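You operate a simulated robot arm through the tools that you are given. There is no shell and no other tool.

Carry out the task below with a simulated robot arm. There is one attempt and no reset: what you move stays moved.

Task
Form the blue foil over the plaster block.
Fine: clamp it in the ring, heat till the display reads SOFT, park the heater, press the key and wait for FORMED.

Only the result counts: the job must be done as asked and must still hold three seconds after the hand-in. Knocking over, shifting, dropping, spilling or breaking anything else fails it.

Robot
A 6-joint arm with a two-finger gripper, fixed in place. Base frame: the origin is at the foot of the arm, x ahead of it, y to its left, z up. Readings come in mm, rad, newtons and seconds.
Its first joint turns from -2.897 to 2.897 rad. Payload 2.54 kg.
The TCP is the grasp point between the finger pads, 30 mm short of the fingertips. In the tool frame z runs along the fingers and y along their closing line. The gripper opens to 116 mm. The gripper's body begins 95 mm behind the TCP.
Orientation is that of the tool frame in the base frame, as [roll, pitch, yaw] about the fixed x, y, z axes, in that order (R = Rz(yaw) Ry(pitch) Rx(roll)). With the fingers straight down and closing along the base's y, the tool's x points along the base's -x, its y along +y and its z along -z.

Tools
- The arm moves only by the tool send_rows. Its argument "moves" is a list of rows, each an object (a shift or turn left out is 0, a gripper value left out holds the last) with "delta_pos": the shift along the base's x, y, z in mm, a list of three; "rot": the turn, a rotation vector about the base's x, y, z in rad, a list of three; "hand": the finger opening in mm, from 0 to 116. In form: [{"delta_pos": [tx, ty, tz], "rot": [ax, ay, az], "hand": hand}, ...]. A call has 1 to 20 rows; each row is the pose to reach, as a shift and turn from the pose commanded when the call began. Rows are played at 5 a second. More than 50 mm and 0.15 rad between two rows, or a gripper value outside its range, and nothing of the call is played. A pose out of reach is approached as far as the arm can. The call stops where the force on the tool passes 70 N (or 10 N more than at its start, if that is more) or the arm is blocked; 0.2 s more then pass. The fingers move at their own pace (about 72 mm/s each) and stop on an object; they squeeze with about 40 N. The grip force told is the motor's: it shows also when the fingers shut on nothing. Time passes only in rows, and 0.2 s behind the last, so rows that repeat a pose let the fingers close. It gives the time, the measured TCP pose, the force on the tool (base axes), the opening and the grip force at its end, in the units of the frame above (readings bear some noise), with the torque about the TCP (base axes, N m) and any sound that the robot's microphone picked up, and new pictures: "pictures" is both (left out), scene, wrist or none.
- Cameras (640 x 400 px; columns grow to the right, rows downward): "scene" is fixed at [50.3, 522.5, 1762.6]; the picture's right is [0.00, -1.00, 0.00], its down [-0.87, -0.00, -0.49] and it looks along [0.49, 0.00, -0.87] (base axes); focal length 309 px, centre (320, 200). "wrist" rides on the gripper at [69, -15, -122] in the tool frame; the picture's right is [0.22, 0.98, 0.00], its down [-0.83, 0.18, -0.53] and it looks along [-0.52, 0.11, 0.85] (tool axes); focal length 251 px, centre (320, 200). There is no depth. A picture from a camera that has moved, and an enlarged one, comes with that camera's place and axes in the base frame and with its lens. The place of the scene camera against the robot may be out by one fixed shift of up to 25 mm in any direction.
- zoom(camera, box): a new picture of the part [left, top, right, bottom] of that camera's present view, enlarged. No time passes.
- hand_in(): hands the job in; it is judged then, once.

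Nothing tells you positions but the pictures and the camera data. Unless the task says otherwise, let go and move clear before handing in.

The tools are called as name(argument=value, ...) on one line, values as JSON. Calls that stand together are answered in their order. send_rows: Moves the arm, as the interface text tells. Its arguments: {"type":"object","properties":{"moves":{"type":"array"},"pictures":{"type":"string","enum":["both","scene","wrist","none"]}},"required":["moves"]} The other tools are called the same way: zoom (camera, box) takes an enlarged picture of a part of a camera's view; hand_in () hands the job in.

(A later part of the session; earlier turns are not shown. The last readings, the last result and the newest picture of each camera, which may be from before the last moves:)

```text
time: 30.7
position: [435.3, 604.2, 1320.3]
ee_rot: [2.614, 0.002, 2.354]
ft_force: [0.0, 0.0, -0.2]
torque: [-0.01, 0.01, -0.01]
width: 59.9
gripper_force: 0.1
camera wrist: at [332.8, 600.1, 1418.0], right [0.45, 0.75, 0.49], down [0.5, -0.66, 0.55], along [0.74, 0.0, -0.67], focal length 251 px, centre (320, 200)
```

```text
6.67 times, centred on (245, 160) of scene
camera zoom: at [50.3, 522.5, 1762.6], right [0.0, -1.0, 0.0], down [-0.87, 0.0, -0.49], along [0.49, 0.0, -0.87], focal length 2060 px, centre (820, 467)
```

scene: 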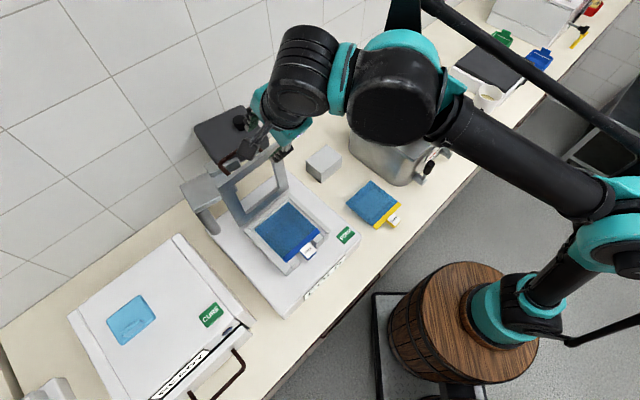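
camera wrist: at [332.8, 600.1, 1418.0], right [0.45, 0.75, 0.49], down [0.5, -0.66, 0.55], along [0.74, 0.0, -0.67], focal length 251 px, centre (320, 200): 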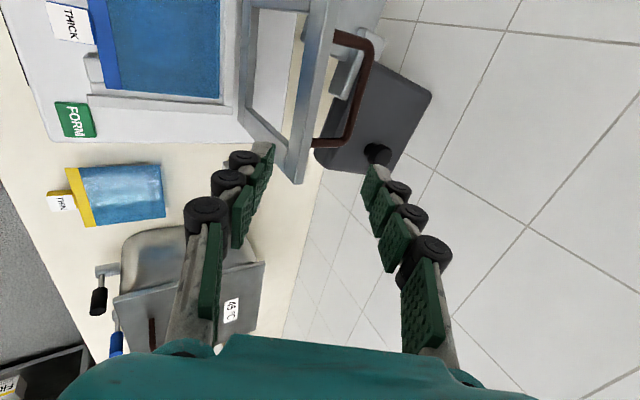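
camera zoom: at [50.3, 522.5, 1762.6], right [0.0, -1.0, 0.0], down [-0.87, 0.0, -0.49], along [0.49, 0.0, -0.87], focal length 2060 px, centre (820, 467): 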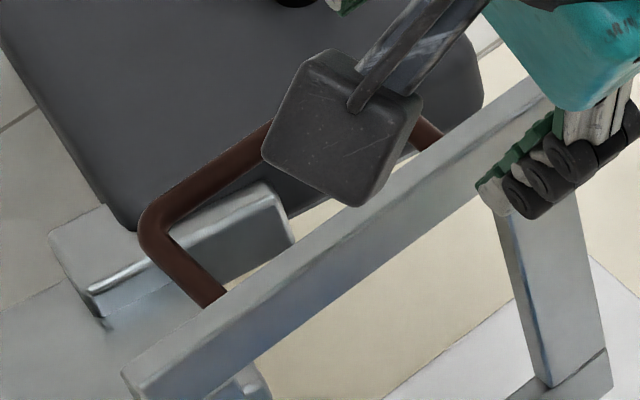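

The handle rod is triangulated consistently at about D=828 mm (along the direction to the wall), z=1220, centred on the lid. I'll move to a pre-grasp pose along the tilted approach axis.

send_rows(moves=[{"delta_pos": [-10, 10, 0], "hand": 34}, {"delta_pos": [-19.8, 19.8, 0]}, {"delta_pos": [-5, 34.6, -10]}, {"delta_pos": [10, 49.5, -28]}, {"delta_pos": [24.8, 64.3, -48]}, {"delta_pos": [24.8, 64.3, -48]}])

zoom(camera="wrist", box=[220, 80, 420, 280])

zoom(camera="scene", box=[195, 100, 295, 210])

```text
time: 32.1
position: [460.2, 668.7, 1272.4]
ee_rot: [2.615, 0.002, 2.355]
ft_force: [-0.6, 0.2, -0.1]
torque: [0.0, 0.01, 0.0]
width: 33.8
gripper_force: 0.1
camera wrist: at [358.5, 665.6, 1370.3], right [0.45, 0.75, 0.49], down [0.5, -0.66, 0.55], along [0.74, 0.0, -0.67], focal length 251 px, centre (320, 200)
```

scene: 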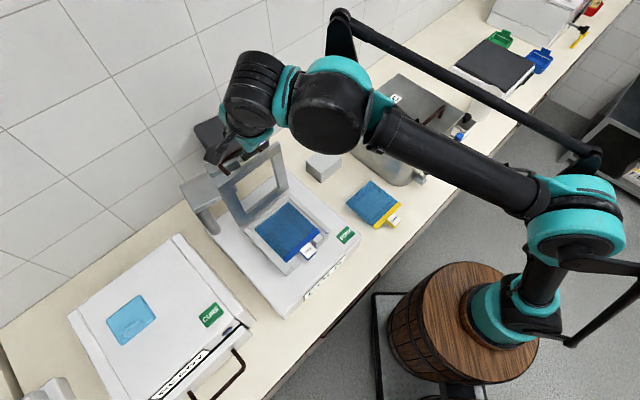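
wrist: 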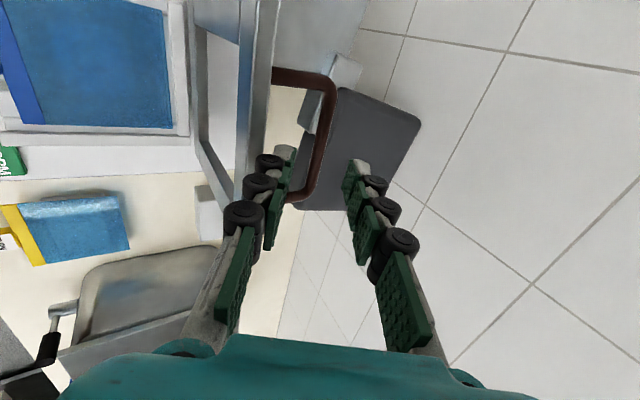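

```text
2.00 times, centred on (320, 180) of wrist
camera zoom: at [358.5, 665.6, 1370.3], right [0.45, 0.75, 0.49], down [0.5, -0.66, 0.55], along [0.74, 0.0, -0.67], focal length 503 px, centre (320, 240)
```

zoom: 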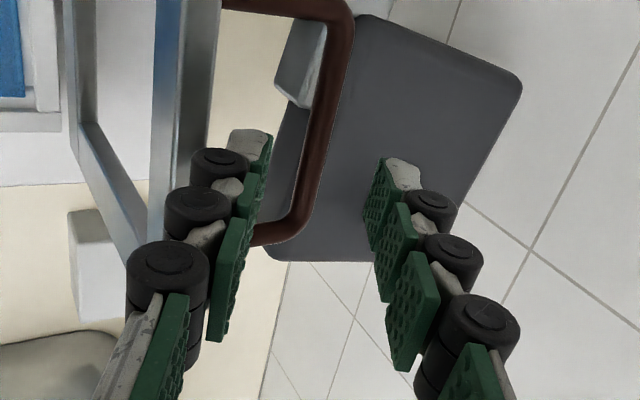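

```text
3.64 times, centred on (245, 155) of scene
camera zoom: at [50.3, 522.5, 1762.6], right [0.0, -1.0, 0.0], down [-0.87, 0.0, -0.49], along [0.49, 0.0, -0.87], focal length 1124 px, centre (593, 364)
```

zoom: 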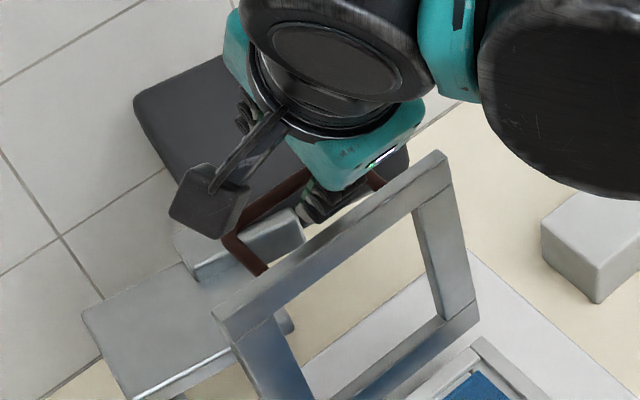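

The rod lies straight ahead on the approach axis, centred between the fingers. I'll advance in two stages.

send_rows(moves=[{"delta_pos": [5, 5, -12]}, {"delta_pos": [10, 10, -24]}, {"delta_pos": [15, 15, -36.5]}, {"delta_pos": [15, 15, -36.5]}])

zoom(camera="wrist", box=[220, 80, 420, 280])

```text
time: 33.1
position: [473.6, 685.2, 1235.1]
ee_rot: [2.616, 0.001, 2.356]
ft_force: [0.3, 0.3, 0.2]
torque: [0.02, 0.0, 0.0]
width: 34.2
gripper_force: 0.0
camera wrist: at [373.1, 680.3, 1333.2], right [0.45, 0.75, 0.49], down [0.5, -0.66, 0.56], along [0.74, 0.0, -0.67], focal length 251 px, centre (320, 200)
```

scene: 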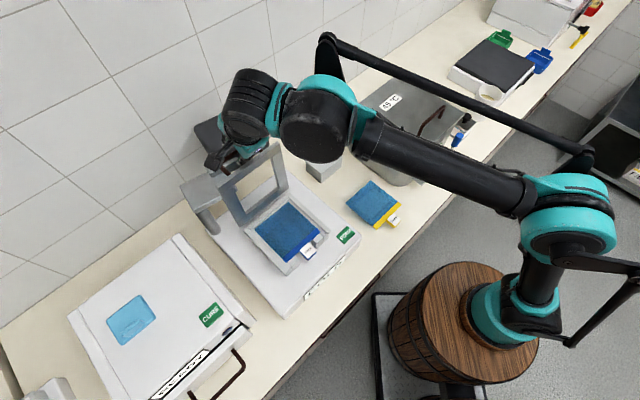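
wrist: 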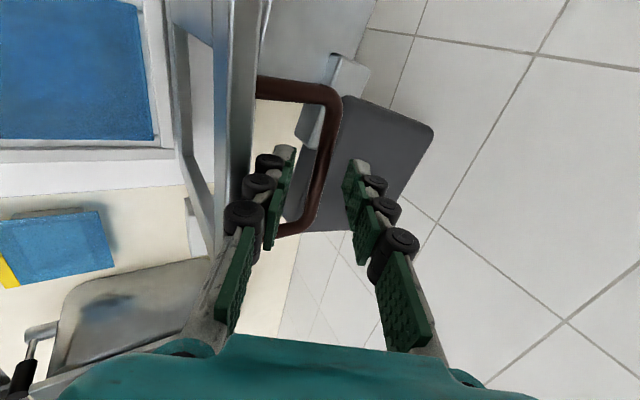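

```text
2.00 times, centred on (320, 180) of wrist
camera zoom: at [373.1, 680.3, 1333.2], right [0.45, 0.75, 0.49], down [0.5, -0.66, 0.56], along [0.74, 0.0, -0.67], focal length 503 px, centre (320, 240)
```

zoom: 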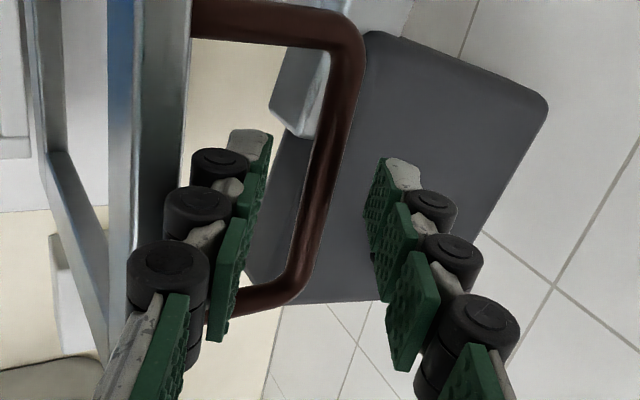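

send_rows(moves=[{"delta_pos": [2.5, 2.5, -6]}, {"delta_pos": [5, 5, -12.5]}, {"delta_pos": [5, 5, -12.5]}])

zoom(camera="wrist", box=[220, 80, 420, 280])

```text
time: 33.9
position: [479.6, 689.1, 1221.9]
ee_rot: [2.617, 0.001, 2.355]
ft_force: [0.4, 0.3, 0.7]
torque: [-0.03, 0.02, 0.02]
width: 33.9
gripper_force: 0.1
camera wrist: at [378.2, 685.1, 1320.6], right [0.45, 0.75, 0.49], down [0.5, -0.66, 0.55], along [0.74, 0.0, -0.67], focal length 251 px, centre (320, 200)
```

scene: 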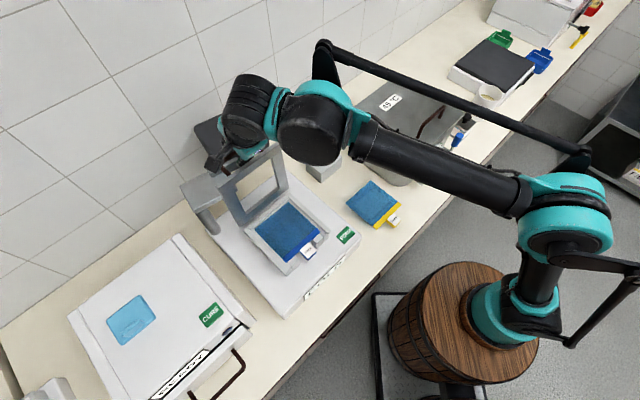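
wrist: 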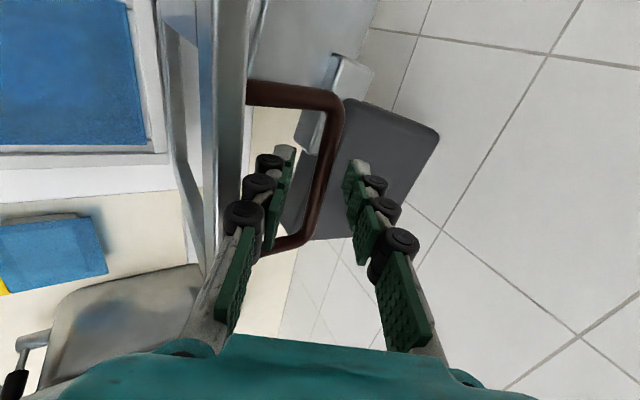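

```text
2.00 times, centred on (320, 180) of wrist
camera zoom: at [378.2, 685.1, 1320.6], right [0.45, 0.75, 0.49], down [0.5, -0.66, 0.55], along [0.74, 0.0, -0.67], focal length 503 px, centre (320, 240)
```

zoom: 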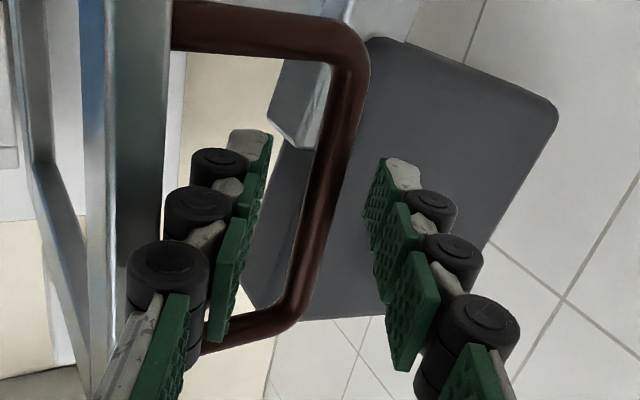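

The rod is inside the fingers at the grasp point. Closing on it.

send_rows(moves=[{"delta_pos": [0, 0, 0], "hand": 22}, {"delta_pos": [0, 0, 0], "hand": 14}, {"delta_pos": [0, 0, 0], "hand": 6}, {"delta_pos": [0, 0, 0], "hand": 6}], pictures="wrist")

```text
time: 34.9
position: [478.8, 689.7, 1222.8]
ee_rot: [2.615, 0.003, 2.354]
ft_force: [-0.1, -1.8, -5.2]
torque: [-0.02, 0.02, 0.01]
width: 8.6
gripper_force: 36.2
camera wrist: at [378.2, 685.1, 1320.5], right [0.45, 0.75, 0.49], down [0.5, -0.66, 0.56], along [0.74, 0.0, -0.67], focal length 251 px, centre (320, 200)
```

wrist: 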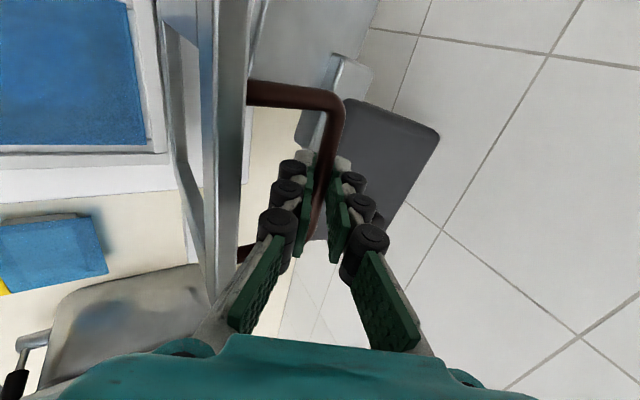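

The rod (about 9 mm) is held. I'll loosen to a close cage and swing the lid forward along an arc around its hinge, gradually bringing the tool upright. This call covers the first third.

send_rows(moves=[{"delta_pos": [0, 0, 0], "hand": 16}, {"delta_pos": [-8.5, -8.5, 3.5], "rot": [-0.014, 0.014, 0]}, {"delta_pos": [-16.6, -16.6, 6], "rot": [-0.027, 0.027, 0]}, {"delta_pos": [-25.5, -25.4, 8], "rot": [-0.046, 0.046, 0]}, {"delta_pos": [-34.4, -34.3, 9], "rot": [-0.064, 0.064, 0]}, {"delta_pos": [-43.2, -43.1, 9], "rot": [-0.083, 0.083, 0]}, {"delta_pos": [-52.2, -52.1, 8.2], "rot": [-0.101, 0.101, 0]}, {"delta_pos": [-52.2, -52.1, 8.2], "rot": [-0.101, 0.101, 0]}])

zoom(camera="wrist", box=[200, 60, 440, 300])

zoom(camera="scene", box=[180, 100, 320, 260])

```text
time: 36.7
position: [427.3, 636.5, 1231.1]
ee_rot: [2.759, 0.002, 2.355]
ft_force: [0.6, -0.1, -0.5]
torque: [0.02, 0.01, 0.01]
width: 16.0
gripper_force: 0.1
camera wrist: at [335.9, 642.9, 1339.1], right [0.49, 0.79, 0.36], down [0.56, -0.61, 0.57], along [0.67, -0.07, -0.74], focal length 251 px, centre (320, 200)
```

scene: 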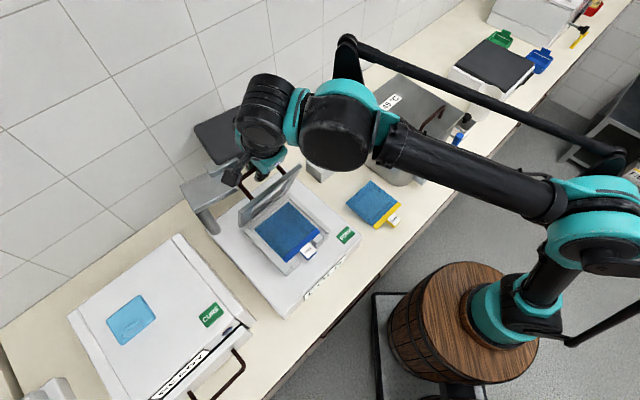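
wrist: 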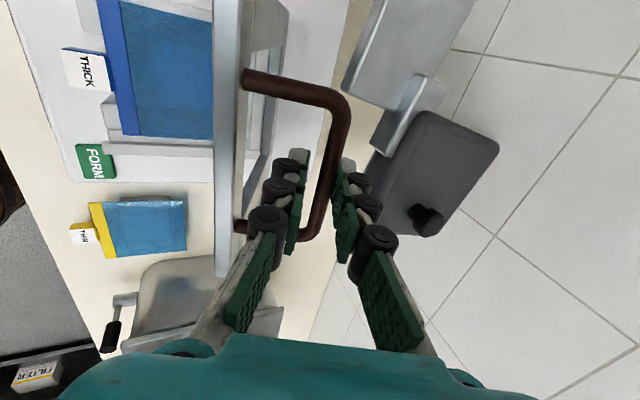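

```text
1.67 times, centred on (320, 180) of wrist
camera zoom: at [335.9, 642.9, 1339.1], right [0.49, 0.79, 0.36], down [0.56, -0.61, 0.57], along [0.67, -0.07, -0.74], focal length 419 px, centre (320, 233)
```

zoom: 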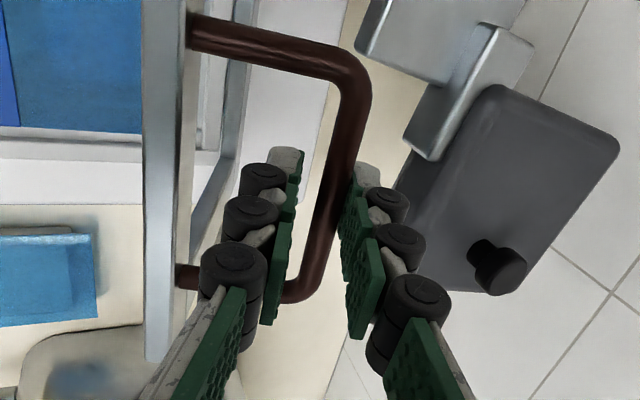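

```text
2.50 times, centred on (250, 180) of scene
camera zoom: at [50.3, 522.5, 1762.6], right [0.0, -1.0, 0.0], down [-0.87, 0.0, -0.49], along [0.49, 0.0, -0.87], focal length 772 px, centre (495, 250)
```

zoom: 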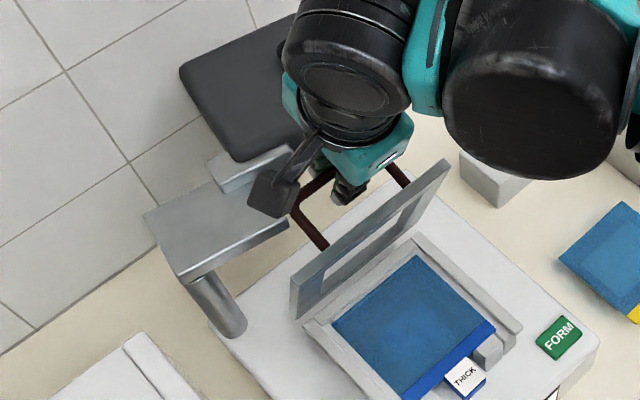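

The lid is swinging smoothly with almost no force. Continuing the arc.

send_rows(moves=[{"delta_pos": [-8.8, -8.8, -1.5], "rot": [-0.025, 0.025, 0]}, {"delta_pos": [-17.6, -17.6, -4.3], "rot": [-0.0495, 0.0495, 0]}, {"delta_pos": [-26.2, -26.2, -8], "rot": [-0.074, 0.074, 0]}, {"delta_pos": [-34.5, -34.5, -12.1], "rot": [-0.099, 0.099, 0]}, {"delta_pos": [-42.4, -42.4, -17.5], "rot": [-0.124, 0.124, 0]}, {"delta_pos": [-50.4, -50.4, -23.2], "rot": [-0.148, 0.149, 0]}, {"delta_pos": [-58, -58, -30], "rot": [-0.173, 0.173, 0]}, {"delta_pos": [-65.1, -65.1, -37.4], "rot": [-0.198, 0.198, 0]}, {"delta_pos": [-65.1, -65.1, -37.4], "rot": [-0.198, 0.198, 0]}])

zoom(camera="wrist", box=[200, 60, 440, 300])

zoom(camera="scene", box=[180, 100, 340, 290])

```text
time: 38.7
position: [362.1, 570.8, 1194.2]
ee_rot: [3.039, 0.005, 2.357]
ft_force: [0.0, 0.3, 1.0]
torque: [0.01, -0.01, 0.0]
width: 16.3
gripper_force: 0.6
camera wrist: at [294.0, 600.7, 1313.8], right [0.54, 0.84, 0.1], down [0.67, -0.49, 0.55], along [0.51, -0.23, -0.83], focal length 251 px, centre (320, 200)
```

scene: 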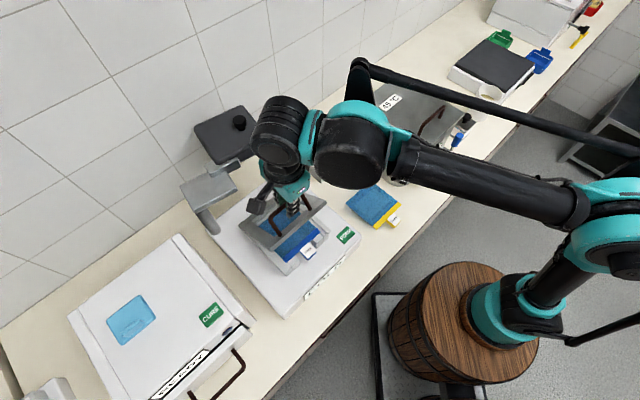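
wrist: 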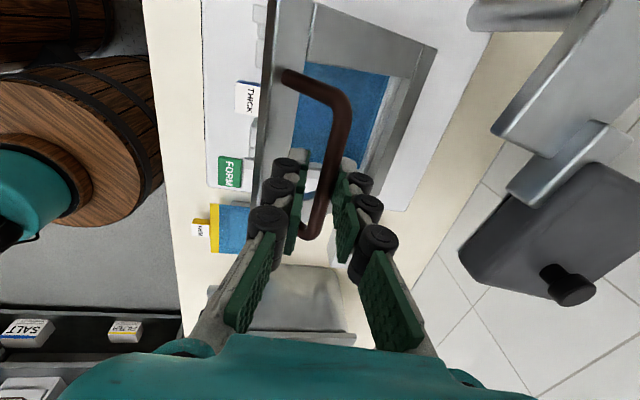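

```text
1.67 times, centred on (320, 180) of wrist
camera zoom: at [294.0, 600.7, 1313.8], right [0.54, 0.84, 0.1], down [0.67, -0.49, 0.55], along [0.51, -0.23, -0.83], focal length 419 px, centre (320, 233)
```

zoom: 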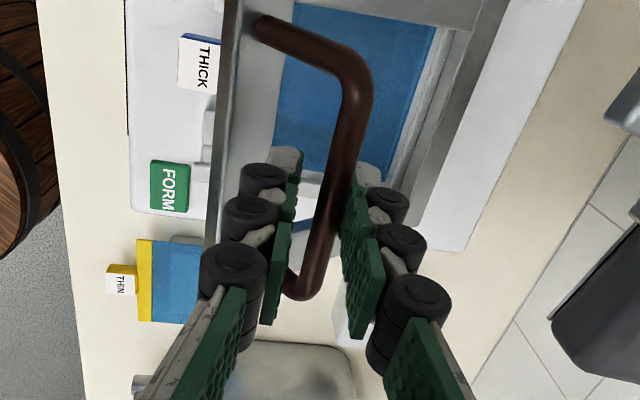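

```text
2.11 times, centred on (260, 195) of scene
camera zoom: at [50.3, 522.5, 1762.6], right [0.0, -1.0, 0.0], down [-0.87, 0.0, -0.49], along [0.49, 0.0, -0.87], focal length 650 px, centre (446, 210)
```

zoom: 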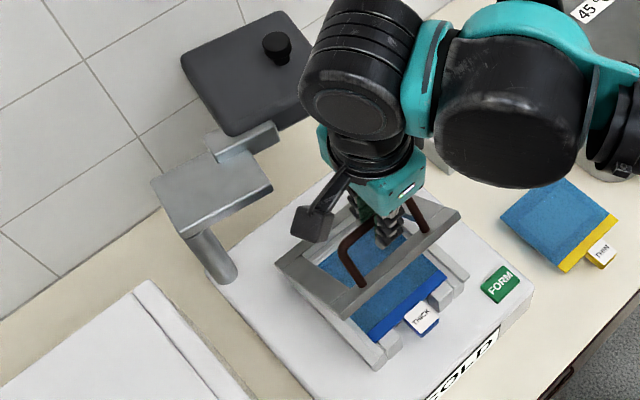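

The lid holds where it is, at about 40°, so the hinge has friction. I'll grip the rod again, then follow the refined arc (hinge at about D 776, z 1045) downward.

send_rows(moves=[{"delta_pos": [0, 0, 0], "hand": 10}, {"delta_pos": [0, 0, 0], "hand": 5}, {"delta_pos": [0, 0, 0], "hand": 5}], pictures="wrist")

zoom(camera="wrist", box=[220, 60, 420, 260])

```text
time: 39.5
position: [362.4, 572.3, 1194.6]
ee_rot: [3.038, 0.003, 2.354]
ft_force: [1.5, 0.4, -2.1]
torque: [0.01, -0.05, -0.04]
width: 8.5
gripper_force: 36.2
camera wrist: at [294.3, 601.0, 1313.7], right [0.54, 0.84, 0.1], down [0.67, -0.49, 0.55], along [0.51, -0.23, -0.83], focal length 251 px, centre (320, 200)
```

wrist: 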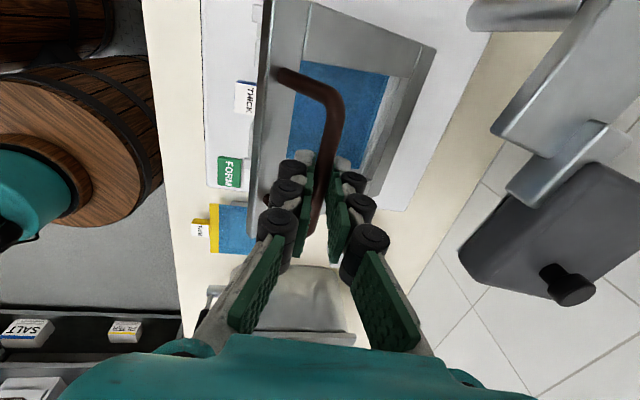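

```text
2.00 times, centred on (320, 160) of wrist
camera zoom: at [294.3, 601.0, 1313.7], right [0.54, 0.84, 0.1], down [0.67, -0.49, 0.55], along [0.51, -0.23, -0.83], focal length 503 px, centre (320, 280)
```

zoom: 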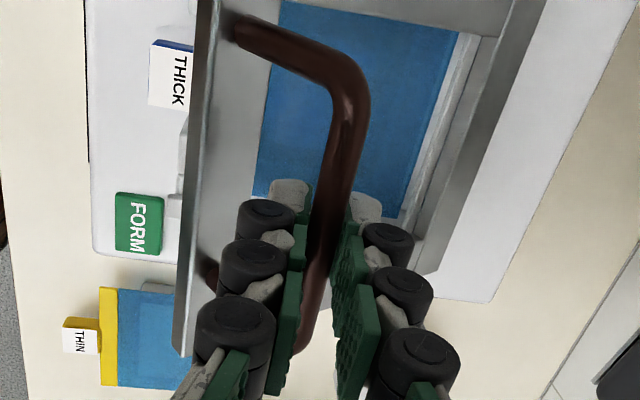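

send_rows(moves=[{"delta_pos": [-4.8, -4.8, -6.4], "rot": [-0.0127, 0.0127, 0]}, {"delta_pos": [-9.8, -9.8, -13.2], "rot": [-0.0247, 0.0248, 0]}, {"delta_pos": [-14.1, -14.1, -20.1], "rot": [-0.0375, 0.0375, 0]}, {"delta_pos": [-18.2, -18.2, -27.4], "rot": [-0.0495, 0.0495, 0]}, {"delta_pos": [-21.9, -21.9, -35], "rot": [-0.0615, 0.0616, 0]}, {"delta_pos": [-25.5, -25.5, -42.8], "rot": [-0.0728, 0.0729, 0]}, {"delta_pos": [-28.9, -28.8, -51], "rot": [-0.0728, 0.0729, 0]}, {"delta_pos": [-32, -31.9, -59.2], "rot": [-0.0728, 0.0729, 0]}, {"delta_pos": [-32, -31.9, -59.2], "rot": [-0.0728, 0.0729, 0]}])

zoom(camera="wrist", box=[200, 40, 440, 280])

zoom(camera="scene", box=[200, 140, 340, 290])

```text
time: 41.5
position: [329.5, 539.3, 1134.0]
ee_rot: [-3.141, 0.003, 2.356]
ft_force: [1.4, -2.9, 0.0]
torque: [-0.27, -0.22, -0.01]
width: 8.6
gripper_force: 36.8
camera wrist: at [270.2, 577.1, 1257.2], right [0.54, 0.84, 0.0], down [0.71, -0.45, 0.54], along [0.45, -0.29, -0.84], focal length 251 px, centre (320, 200)
```

scene: 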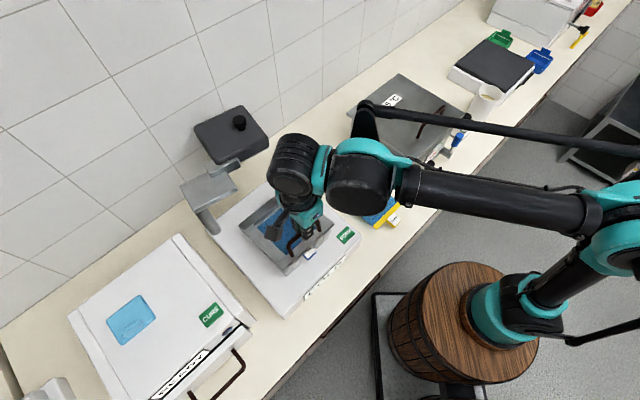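
wrist: 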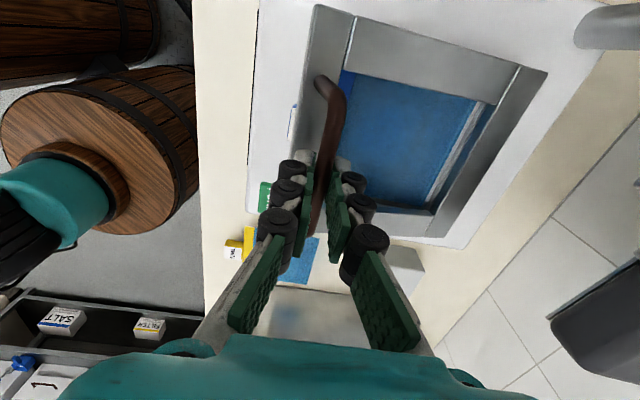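

```text
1.67 times, centred on (320, 160) of wrist
camera zoom: at [270.2, 577.1, 1257.2], right [0.54, 0.84, 0.0], down [0.71, -0.45, 0.54], along [0.45, -0.29, -0.84], focal length 419 px, centre (320, 267)
```

zoom: 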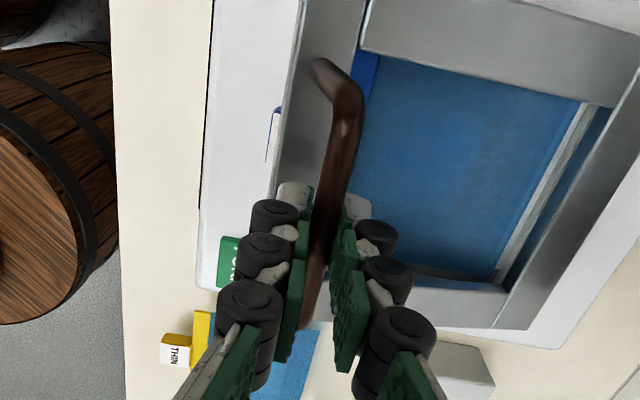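

```text
2.67 times, centred on (270, 215) of scene
camera zoom: at [50.3, 522.5, 1762.6], right [0.0, -1.0, 0.0], down [-0.87, 0.0, -0.49], along [0.49, 0.0, -0.87], focal length 824 px, centre (453, 160)
```

zoom: 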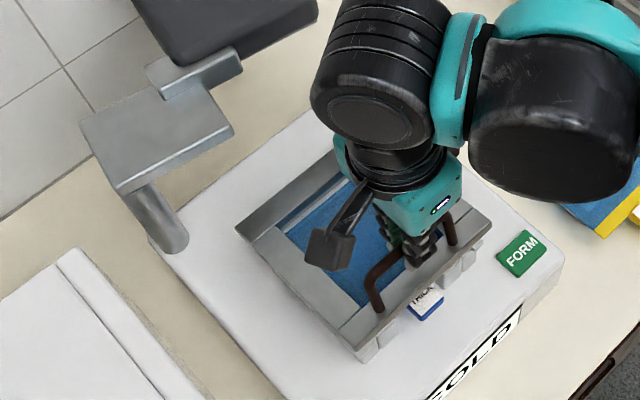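

Lid is nearly down, and forces are small. Continuing toward closed.

send_rows(moves=[{"delta_pos": [-2.7, -2.7, -8.7]}, {"delta_pos": [-5.2, -5.2, -17.3]}, {"delta_pos": [-7.4, -7.3, -26.3]}, {"delta_pos": [-9.1, -9.1, -35.3]}, {"delta_pos": [-9.1, -9.1, -35.3]}])

zoom(camera="wrist", box=[200, 40, 440, 280])

zoom(camera="scene", box=[200, 140, 340, 290])

```text
time: 42.7
position: [319.9, 530.3, 1100.1]
ee_rot: [3.14, 0.003, 2.357]
ft_force: [-0.1, 3.2, 22.4]
torque: [0.08, 0.07, -0.01]
width: 8.4
gripper_force: 36.0
camera wrist: at [261.3, 567.9, 1222.5], right [0.54, 0.84, 0.0], down [0.71, -0.46, 0.54], along [0.45, -0.29, -0.84], focal length 251 px, centre (320, 200)
```

scene: 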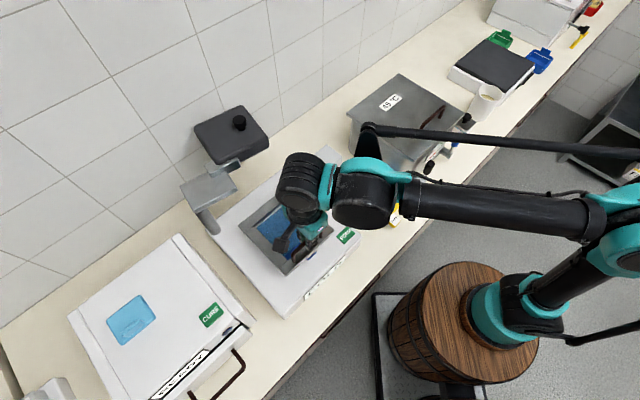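
wrist: 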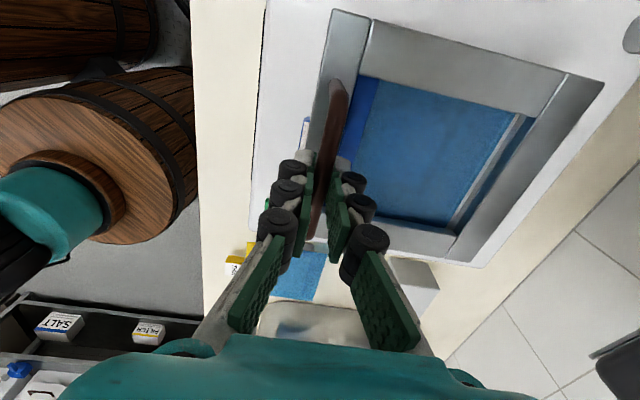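

```text
1.67 times, centred on (320, 160) of wrist
camera zoom: at [261.3, 567.9, 1222.5], right [0.54, 0.84, 0.0], down [0.71, -0.46, 0.54], along [0.45, -0.29, -0.84], focal length 419 px, centre (320, 267)
```

zoom: 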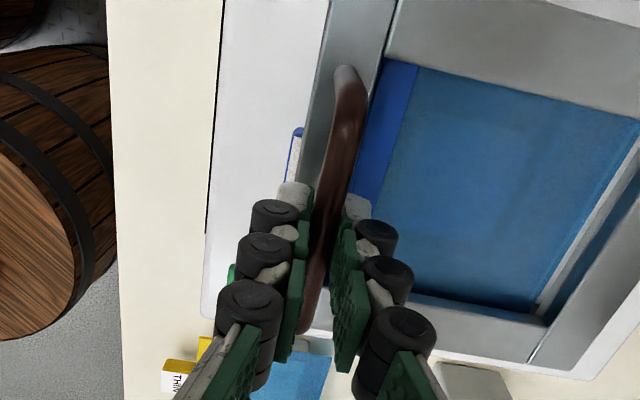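

```text
2.67 times, centred on (270, 215) of scene
camera zoom: at [50.3, 522.5, 1762.6], right [0.0, -1.0, 0.0], down [-0.87, 0.0, -0.49], along [0.49, 0.0, -0.87], focal length 824 px, centre (453, 160)
```

zoom: 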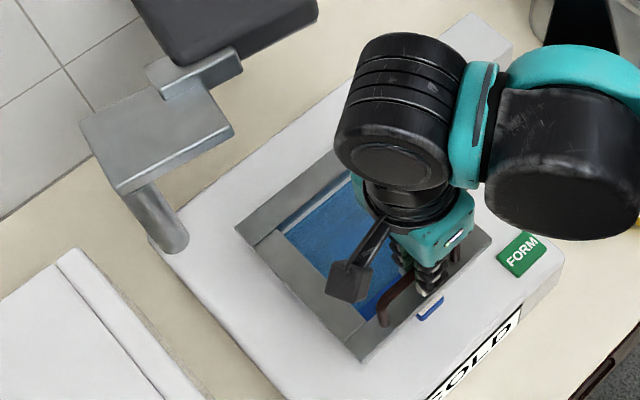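

send_rows(moves=[{"delta_pos": [-0.5, -0.5, -3]}, {"delta_pos": [-1, -1, -6]}, {"delta_pos": [-1, -1, -6]}])

zoom(camera="scene", box=[220, 160, 340, 280])

```text
time: 43.5
position: [321.3, 531.4, 1092.8]
ee_rot: [3.141, 0.006, 2.354]
ft_force: [10.3, 5.5, -2.4]
torque: [-0.11, -0.12, -0.04]
width: 8.5
gripper_force: 35.1
camera wrist: at [261.4, 568.1, 1215.2], right [0.54, 0.84, 0.0], down [0.71, -0.46, 0.54], along [0.45, -0.29, -0.84], focal length 251 px, centre (320, 200)
```

scene: 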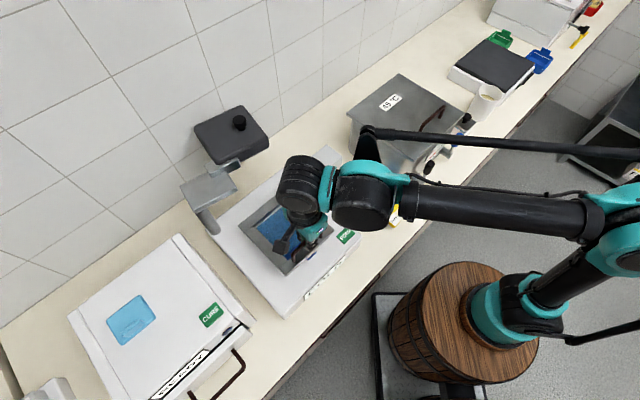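
wrist: 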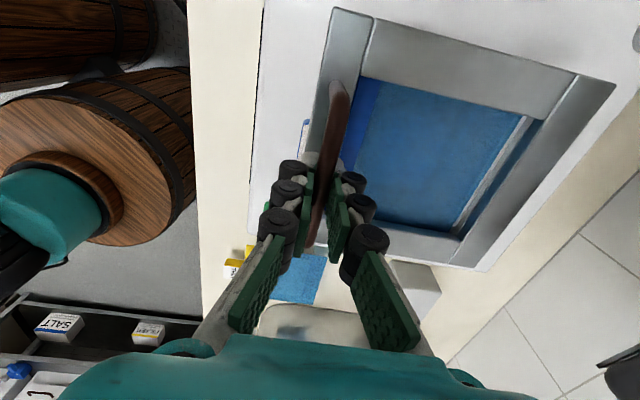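

```text
3.33 times, centred on (280, 220) of scene
camera zoom: at [50.3, 522.5, 1762.6], right [0.0, -1.0, 0.0], down [-0.87, 0.0, -0.49], along [0.49, 0.0, -0.87], focal length 1030 px, centre (453, 133)
```

zoom: 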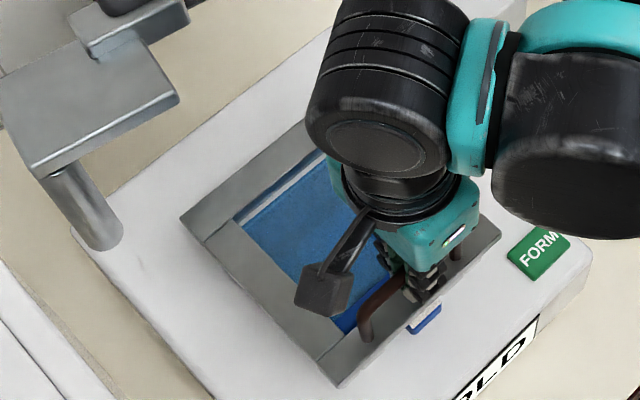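

The lid looks flat. I'll open the fingers, rise a little and inspect it before pressing it firmly shut.

send_rows(moves=[{"delta_pos": [0, 0, 0], "hand": 20}, {"delta_pos": [0, 0, 0], "hand": 30}, {"delta_pos": [0, 0, 25]}, {"delta_pos": [0, 0, 55]}, {"delta_pos": [0, 0, 90]}, {"delta_pos": [-20, -20, 125]}, {"delta_pos": [-40, -40, 150]}, {"delta_pos": [-40, -40, 150]}])

zoom(camera="wrist", box=[280, 20, 520, 260])

zoom(camera="scene", box=[180, 90, 360, 310])

```text
time: 45.3
position: [279.0, 488.8, 1244.1]
ee_rot: [-3.142, 0.006, 2.356]
ft_force: [0.0, 0.3, 0.0]
torque: [-0.01, 0.0, -0.01]
width: 30.3
gripper_force: 0.0
camera wrist: at [219.7, 527.4, 1366.4], right [0.54, 0.84, 0.0], down [0.71, -0.46, 0.54], along [0.45, -0.29, -0.84], focal length 251 px, centre (320, 200)
```

scene: 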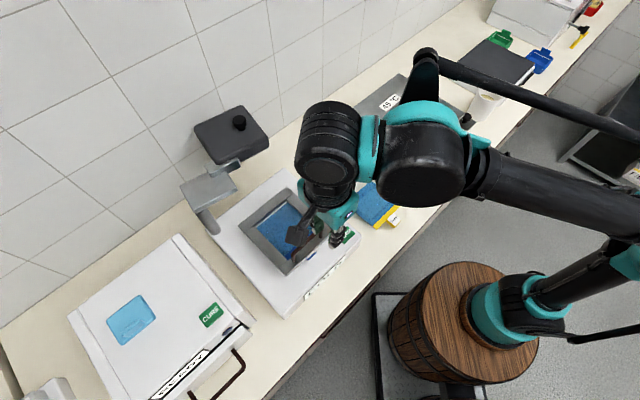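
wrist: 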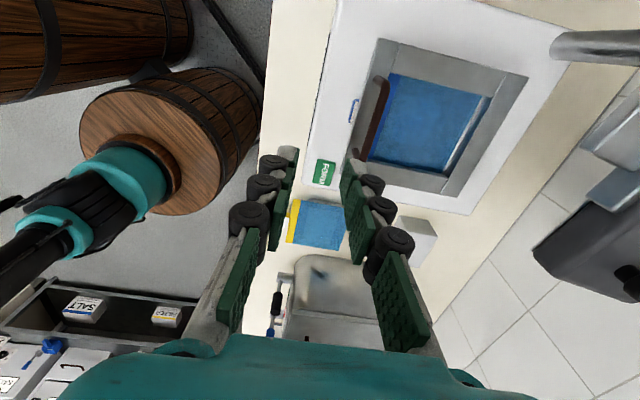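

```text
1.67 times, centred on (400, 140) of wrist
camera zoom: at [219.7, 527.4, 1366.4], right [0.54, 0.84, 0.0], down [0.71, -0.46, 0.54], along [0.45, -0.29, -0.84], focal length 419 px, centre (187, 300)
```

zoom: 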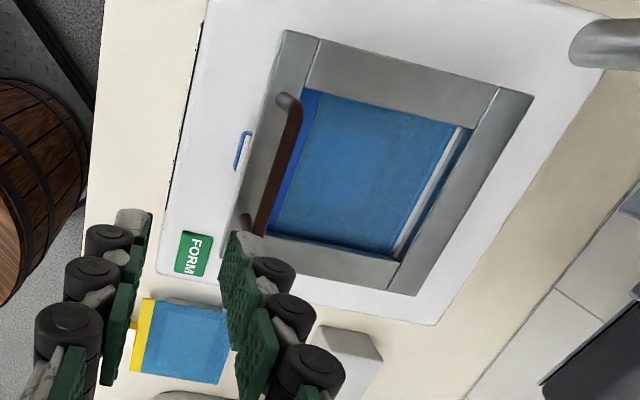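

```text
1.82 times, centred on (270, 200) of scene
camera zoom: at [50.3, 522.5, 1762.6], right [0.0, -1.0, 0.0], down [-0.87, 0.0, -0.49], along [0.49, 0.0, -0.87], focal length 562 px, centre (411, 200)
```

zoom: 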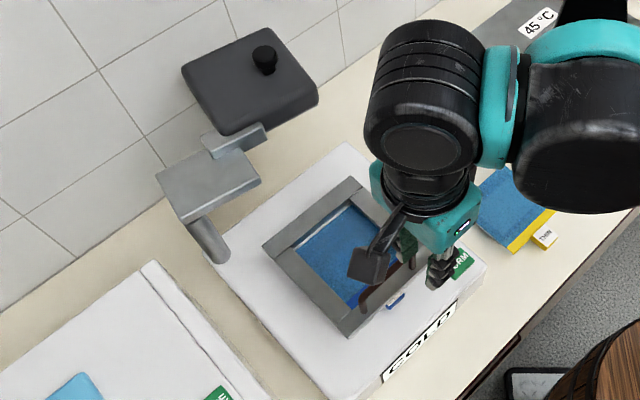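

zoom(camera="wrist", box=[430, 60, 530, 200])

zoom(camera="wrist", box=[340, 30, 440, 180])

zoom(camera="scene", box=[235, 180, 325, 280])

```text
2.86 times, centred on (480, 130) of wrist
camera zoom: at [219.7, 527.4, 1366.4], right [0.54, 0.84, 0.0], down [0.71, -0.46, 0.54], along [0.45, -0.29, -0.84], focal length 718 px, centre (-137, 400)
```

zoom: 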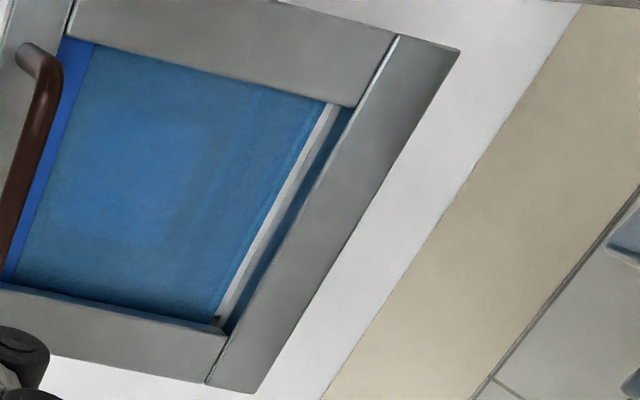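

```text
2.67 times, centred on (390, 105) of wrist
camera zoom: at [219.7, 527.4, 1366.4], right [0.54, 0.84, 0.0], down [0.71, -0.46, 0.54], along [0.45, -0.29, -0.84], focal length 670 px, centre (133, 453)
```

zoom: 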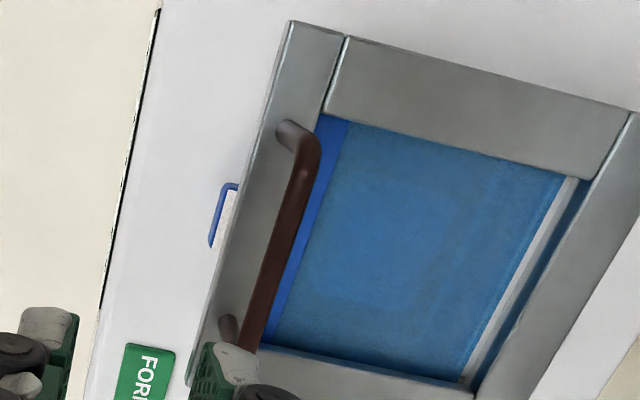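

```text
4.00 times, centred on (280, 230) of scene
camera zoom: at [50.3, 522.5, 1762.6], right [0.0, -1.0, 0.0], down [-0.87, 0.0, -0.49], along [0.49, 0.0, -0.87], focal length 1236 px, centre (480, 80)
```

zoom: 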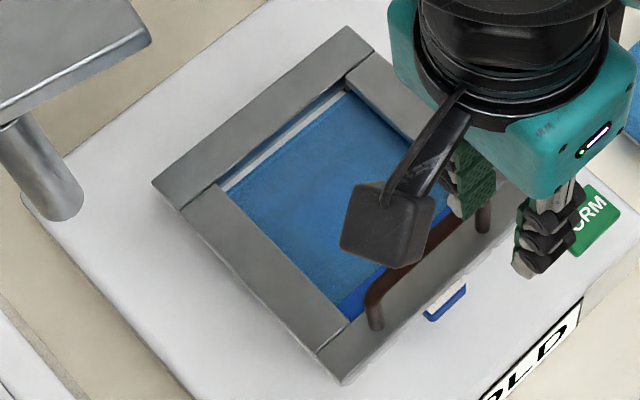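

The foil is seated in the ring and the lid is down over it. To make sure it is fully clamped, I'll close the fingers and press lightly on the handle rod from above.

send_rows(moves=[{"delta_pos": [14, 14.3, 0], "hand": 0}, {"delta_pos": [28, 28.6, -10]}, {"delta_pos": [41.9, 43, -30]}, {"delta_pos": [41.9, 43, -65]}, {"delta_pos": [41.9, 43, -95]}, {"delta_pos": [41.9, 43, -110]}, {"delta_pos": [41.9, 43, -110]}])

zoom(camera="wrist", box=[220, 40, 460, 280])

```text
time: 46.9
position: [321.0, 532.5, 1132.8]
ee_rot: [3.141, 0.003, 2.355]
ft_force: [-0.5, -0.2, 0.0]
torque: [0.03, 0.01, -0.01]
width: 0.0
gripper_force: 28.4
camera wrist: at [262.4, 570.4, 1255.7], right [0.54, 0.84, 0.0], down [0.71, -0.45, 0.54], along [0.45, -0.29, -0.84], focal length 251 px, centre (320, 200)
```

scene: 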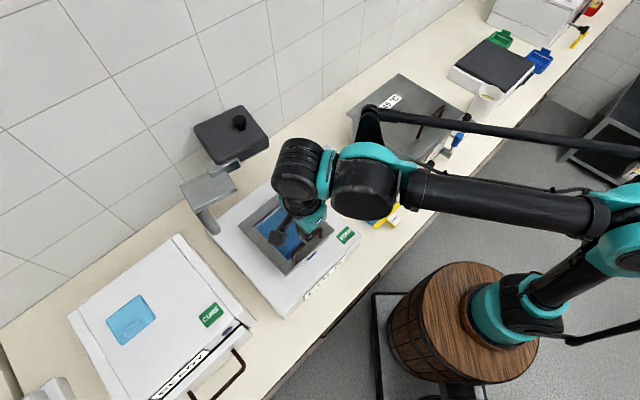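
wrist: 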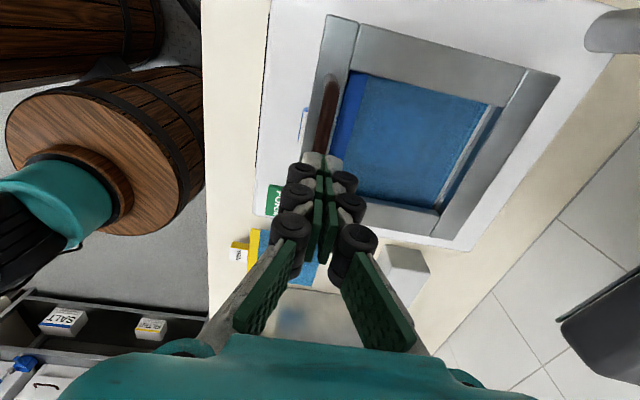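

```text
1.67 times, centred on (340, 160) of wrist
camera zoom: at [262.4, 570.4, 1255.7], right [0.54, 0.84, 0.0], down [0.71, -0.45, 0.54], along [0.45, -0.29, -0.84], focal length 419 px, centre (287, 267)
```

zoom: 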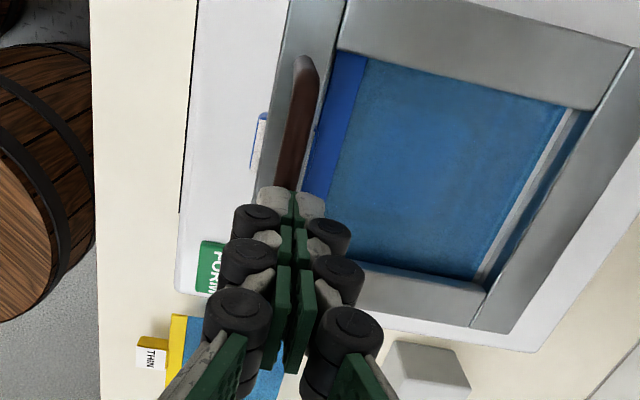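

send_rows(moves=[{"delta_pos": [0, 0, -5]}, {"delta_pos": [0, 0, -10]}, {"delta_pos": [0, 0, -14]}, {"delta_pos": [0, 0, -17]}], pictures="none")

```text
time: 47.7
position: [320.9, 531.9, 1125.4]
ee_rot: [3.137, 0.003, 2.357]
ft_force: [-1.6, -1.3, 35.9]
torque: [0.25, 0.32, 0.02]
width: 0.0
gripper_force: 28.7
stopped in row 4: the force on the tool passed its limit at 84 N (the readings are from after the stop); the commanded pose is now the measured one
```

The lid took an 84 N press without moving further, so it is fully shut. Next is the heater: I'll retreat up and turn the gripper back to face the wall so I can locate the heater knob and its pivot post.

send_rows(moves=[{"delta_pos": [0, 0, 30]}, {"delta_pos": [0, 0, 70]}, {"delta_pos": [0, 0, 110], "rot": [0, 0, 0.1]}, {"delta_pos": [0, 0, 135], "rot": [0, 0, 0.24], "hand": 60}, {"delta_pos": [0, 0, 145], "rot": [0, 0, 0.38]}, {"delta_pos": [8, 8, 155], "rot": [0, 0, 0.52]}, {"delta_pos": [16, 16, 165], "rot": [0, 0, 0.66]}, {"delta_pos": [24, 24, 170], "rot": [0, 0, 0.8]}, {"delta_pos": [32, 32, 170], "rot": [0, 0, 0.94]}, {"delta_pos": [40, 40, 170], "rot": [0, 0, 1.08]}, {"delta_pos": [48, 48, 170], "rot": [0, 0, 1.22]}, {"delta_pos": [48, 48, 170], "rot": [0, 0, 1.36]}, {"delta_pos": [48, 48, 170], "rot": [0, 0, 1.5]}, {"delta_pos": [48, 48, 170], "rot": [0, 0, 1.571]}, {"delta_pos": [48, 48, 170], "rot": [0, 0, 1.571]}])

zoom(camera="wrist", box=[180, 80, 460, 340])

zoom(camera="scene", box=[170, 90, 330, 290])

```text
time: 50.9
position: [371.0, 581.8, 1292.2]
ee_rot: [3.139, 0.002, -2.357]
ft_force: [0.1, -0.3, 1.1]
torque: [0.02, 0.01, -0.04]
width: 60.1
gripper_force: 0.1
camera wrist: at [332.5, 520.6, 1415.3], right [-0.84, 0.54, 0.0], down [0.46, 0.71, 0.54], along [0.29, 0.45, -0.84], focal length 251 px, centre (320, 200)
```

scene: 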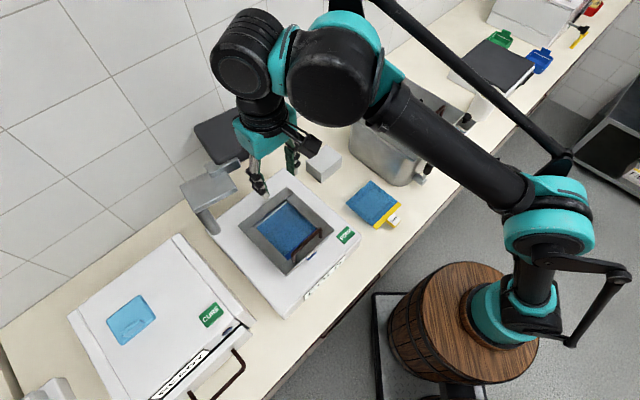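
wrist: 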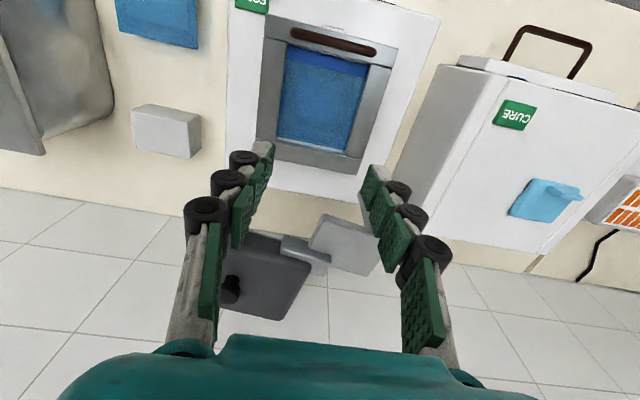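

```text
1.54 times, centred on (320, 210) of wrist
camera zoom: at [332.5, 520.6, 1415.3], right [-0.84, 0.54, 0.0], down [0.46, 0.71, 0.54], along [0.29, 0.45, -0.84], focal length 387 px, centre (320, 185)
```

zoom: 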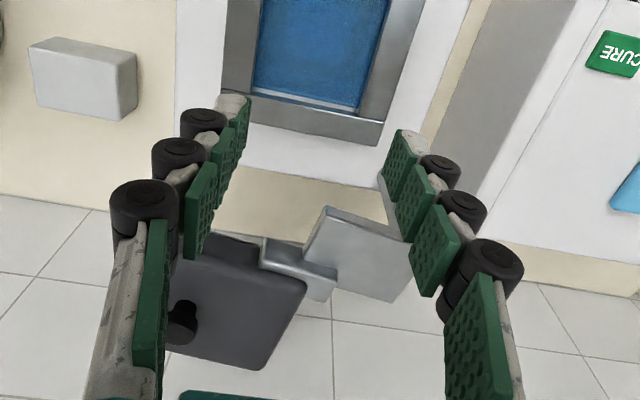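

```text
2.00 times, centred on (250, 190) of scene
camera zoom: at [50.3, 522.5, 1762.6], right [0.0, -1.0, 0.0], down [-0.87, 0.0, -0.49], along [0.49, 0.0, -0.87], focal length 618 px, centre (460, 220)
```

zoom: 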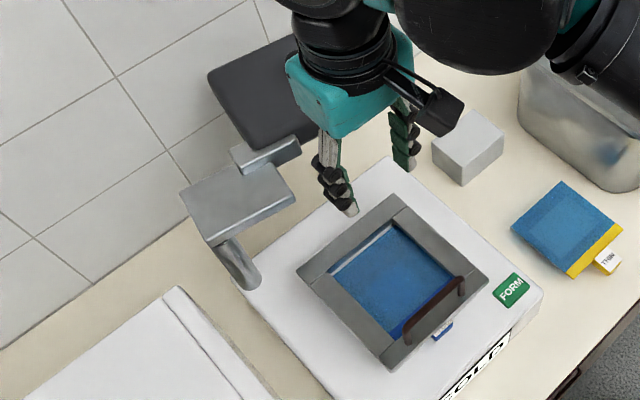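

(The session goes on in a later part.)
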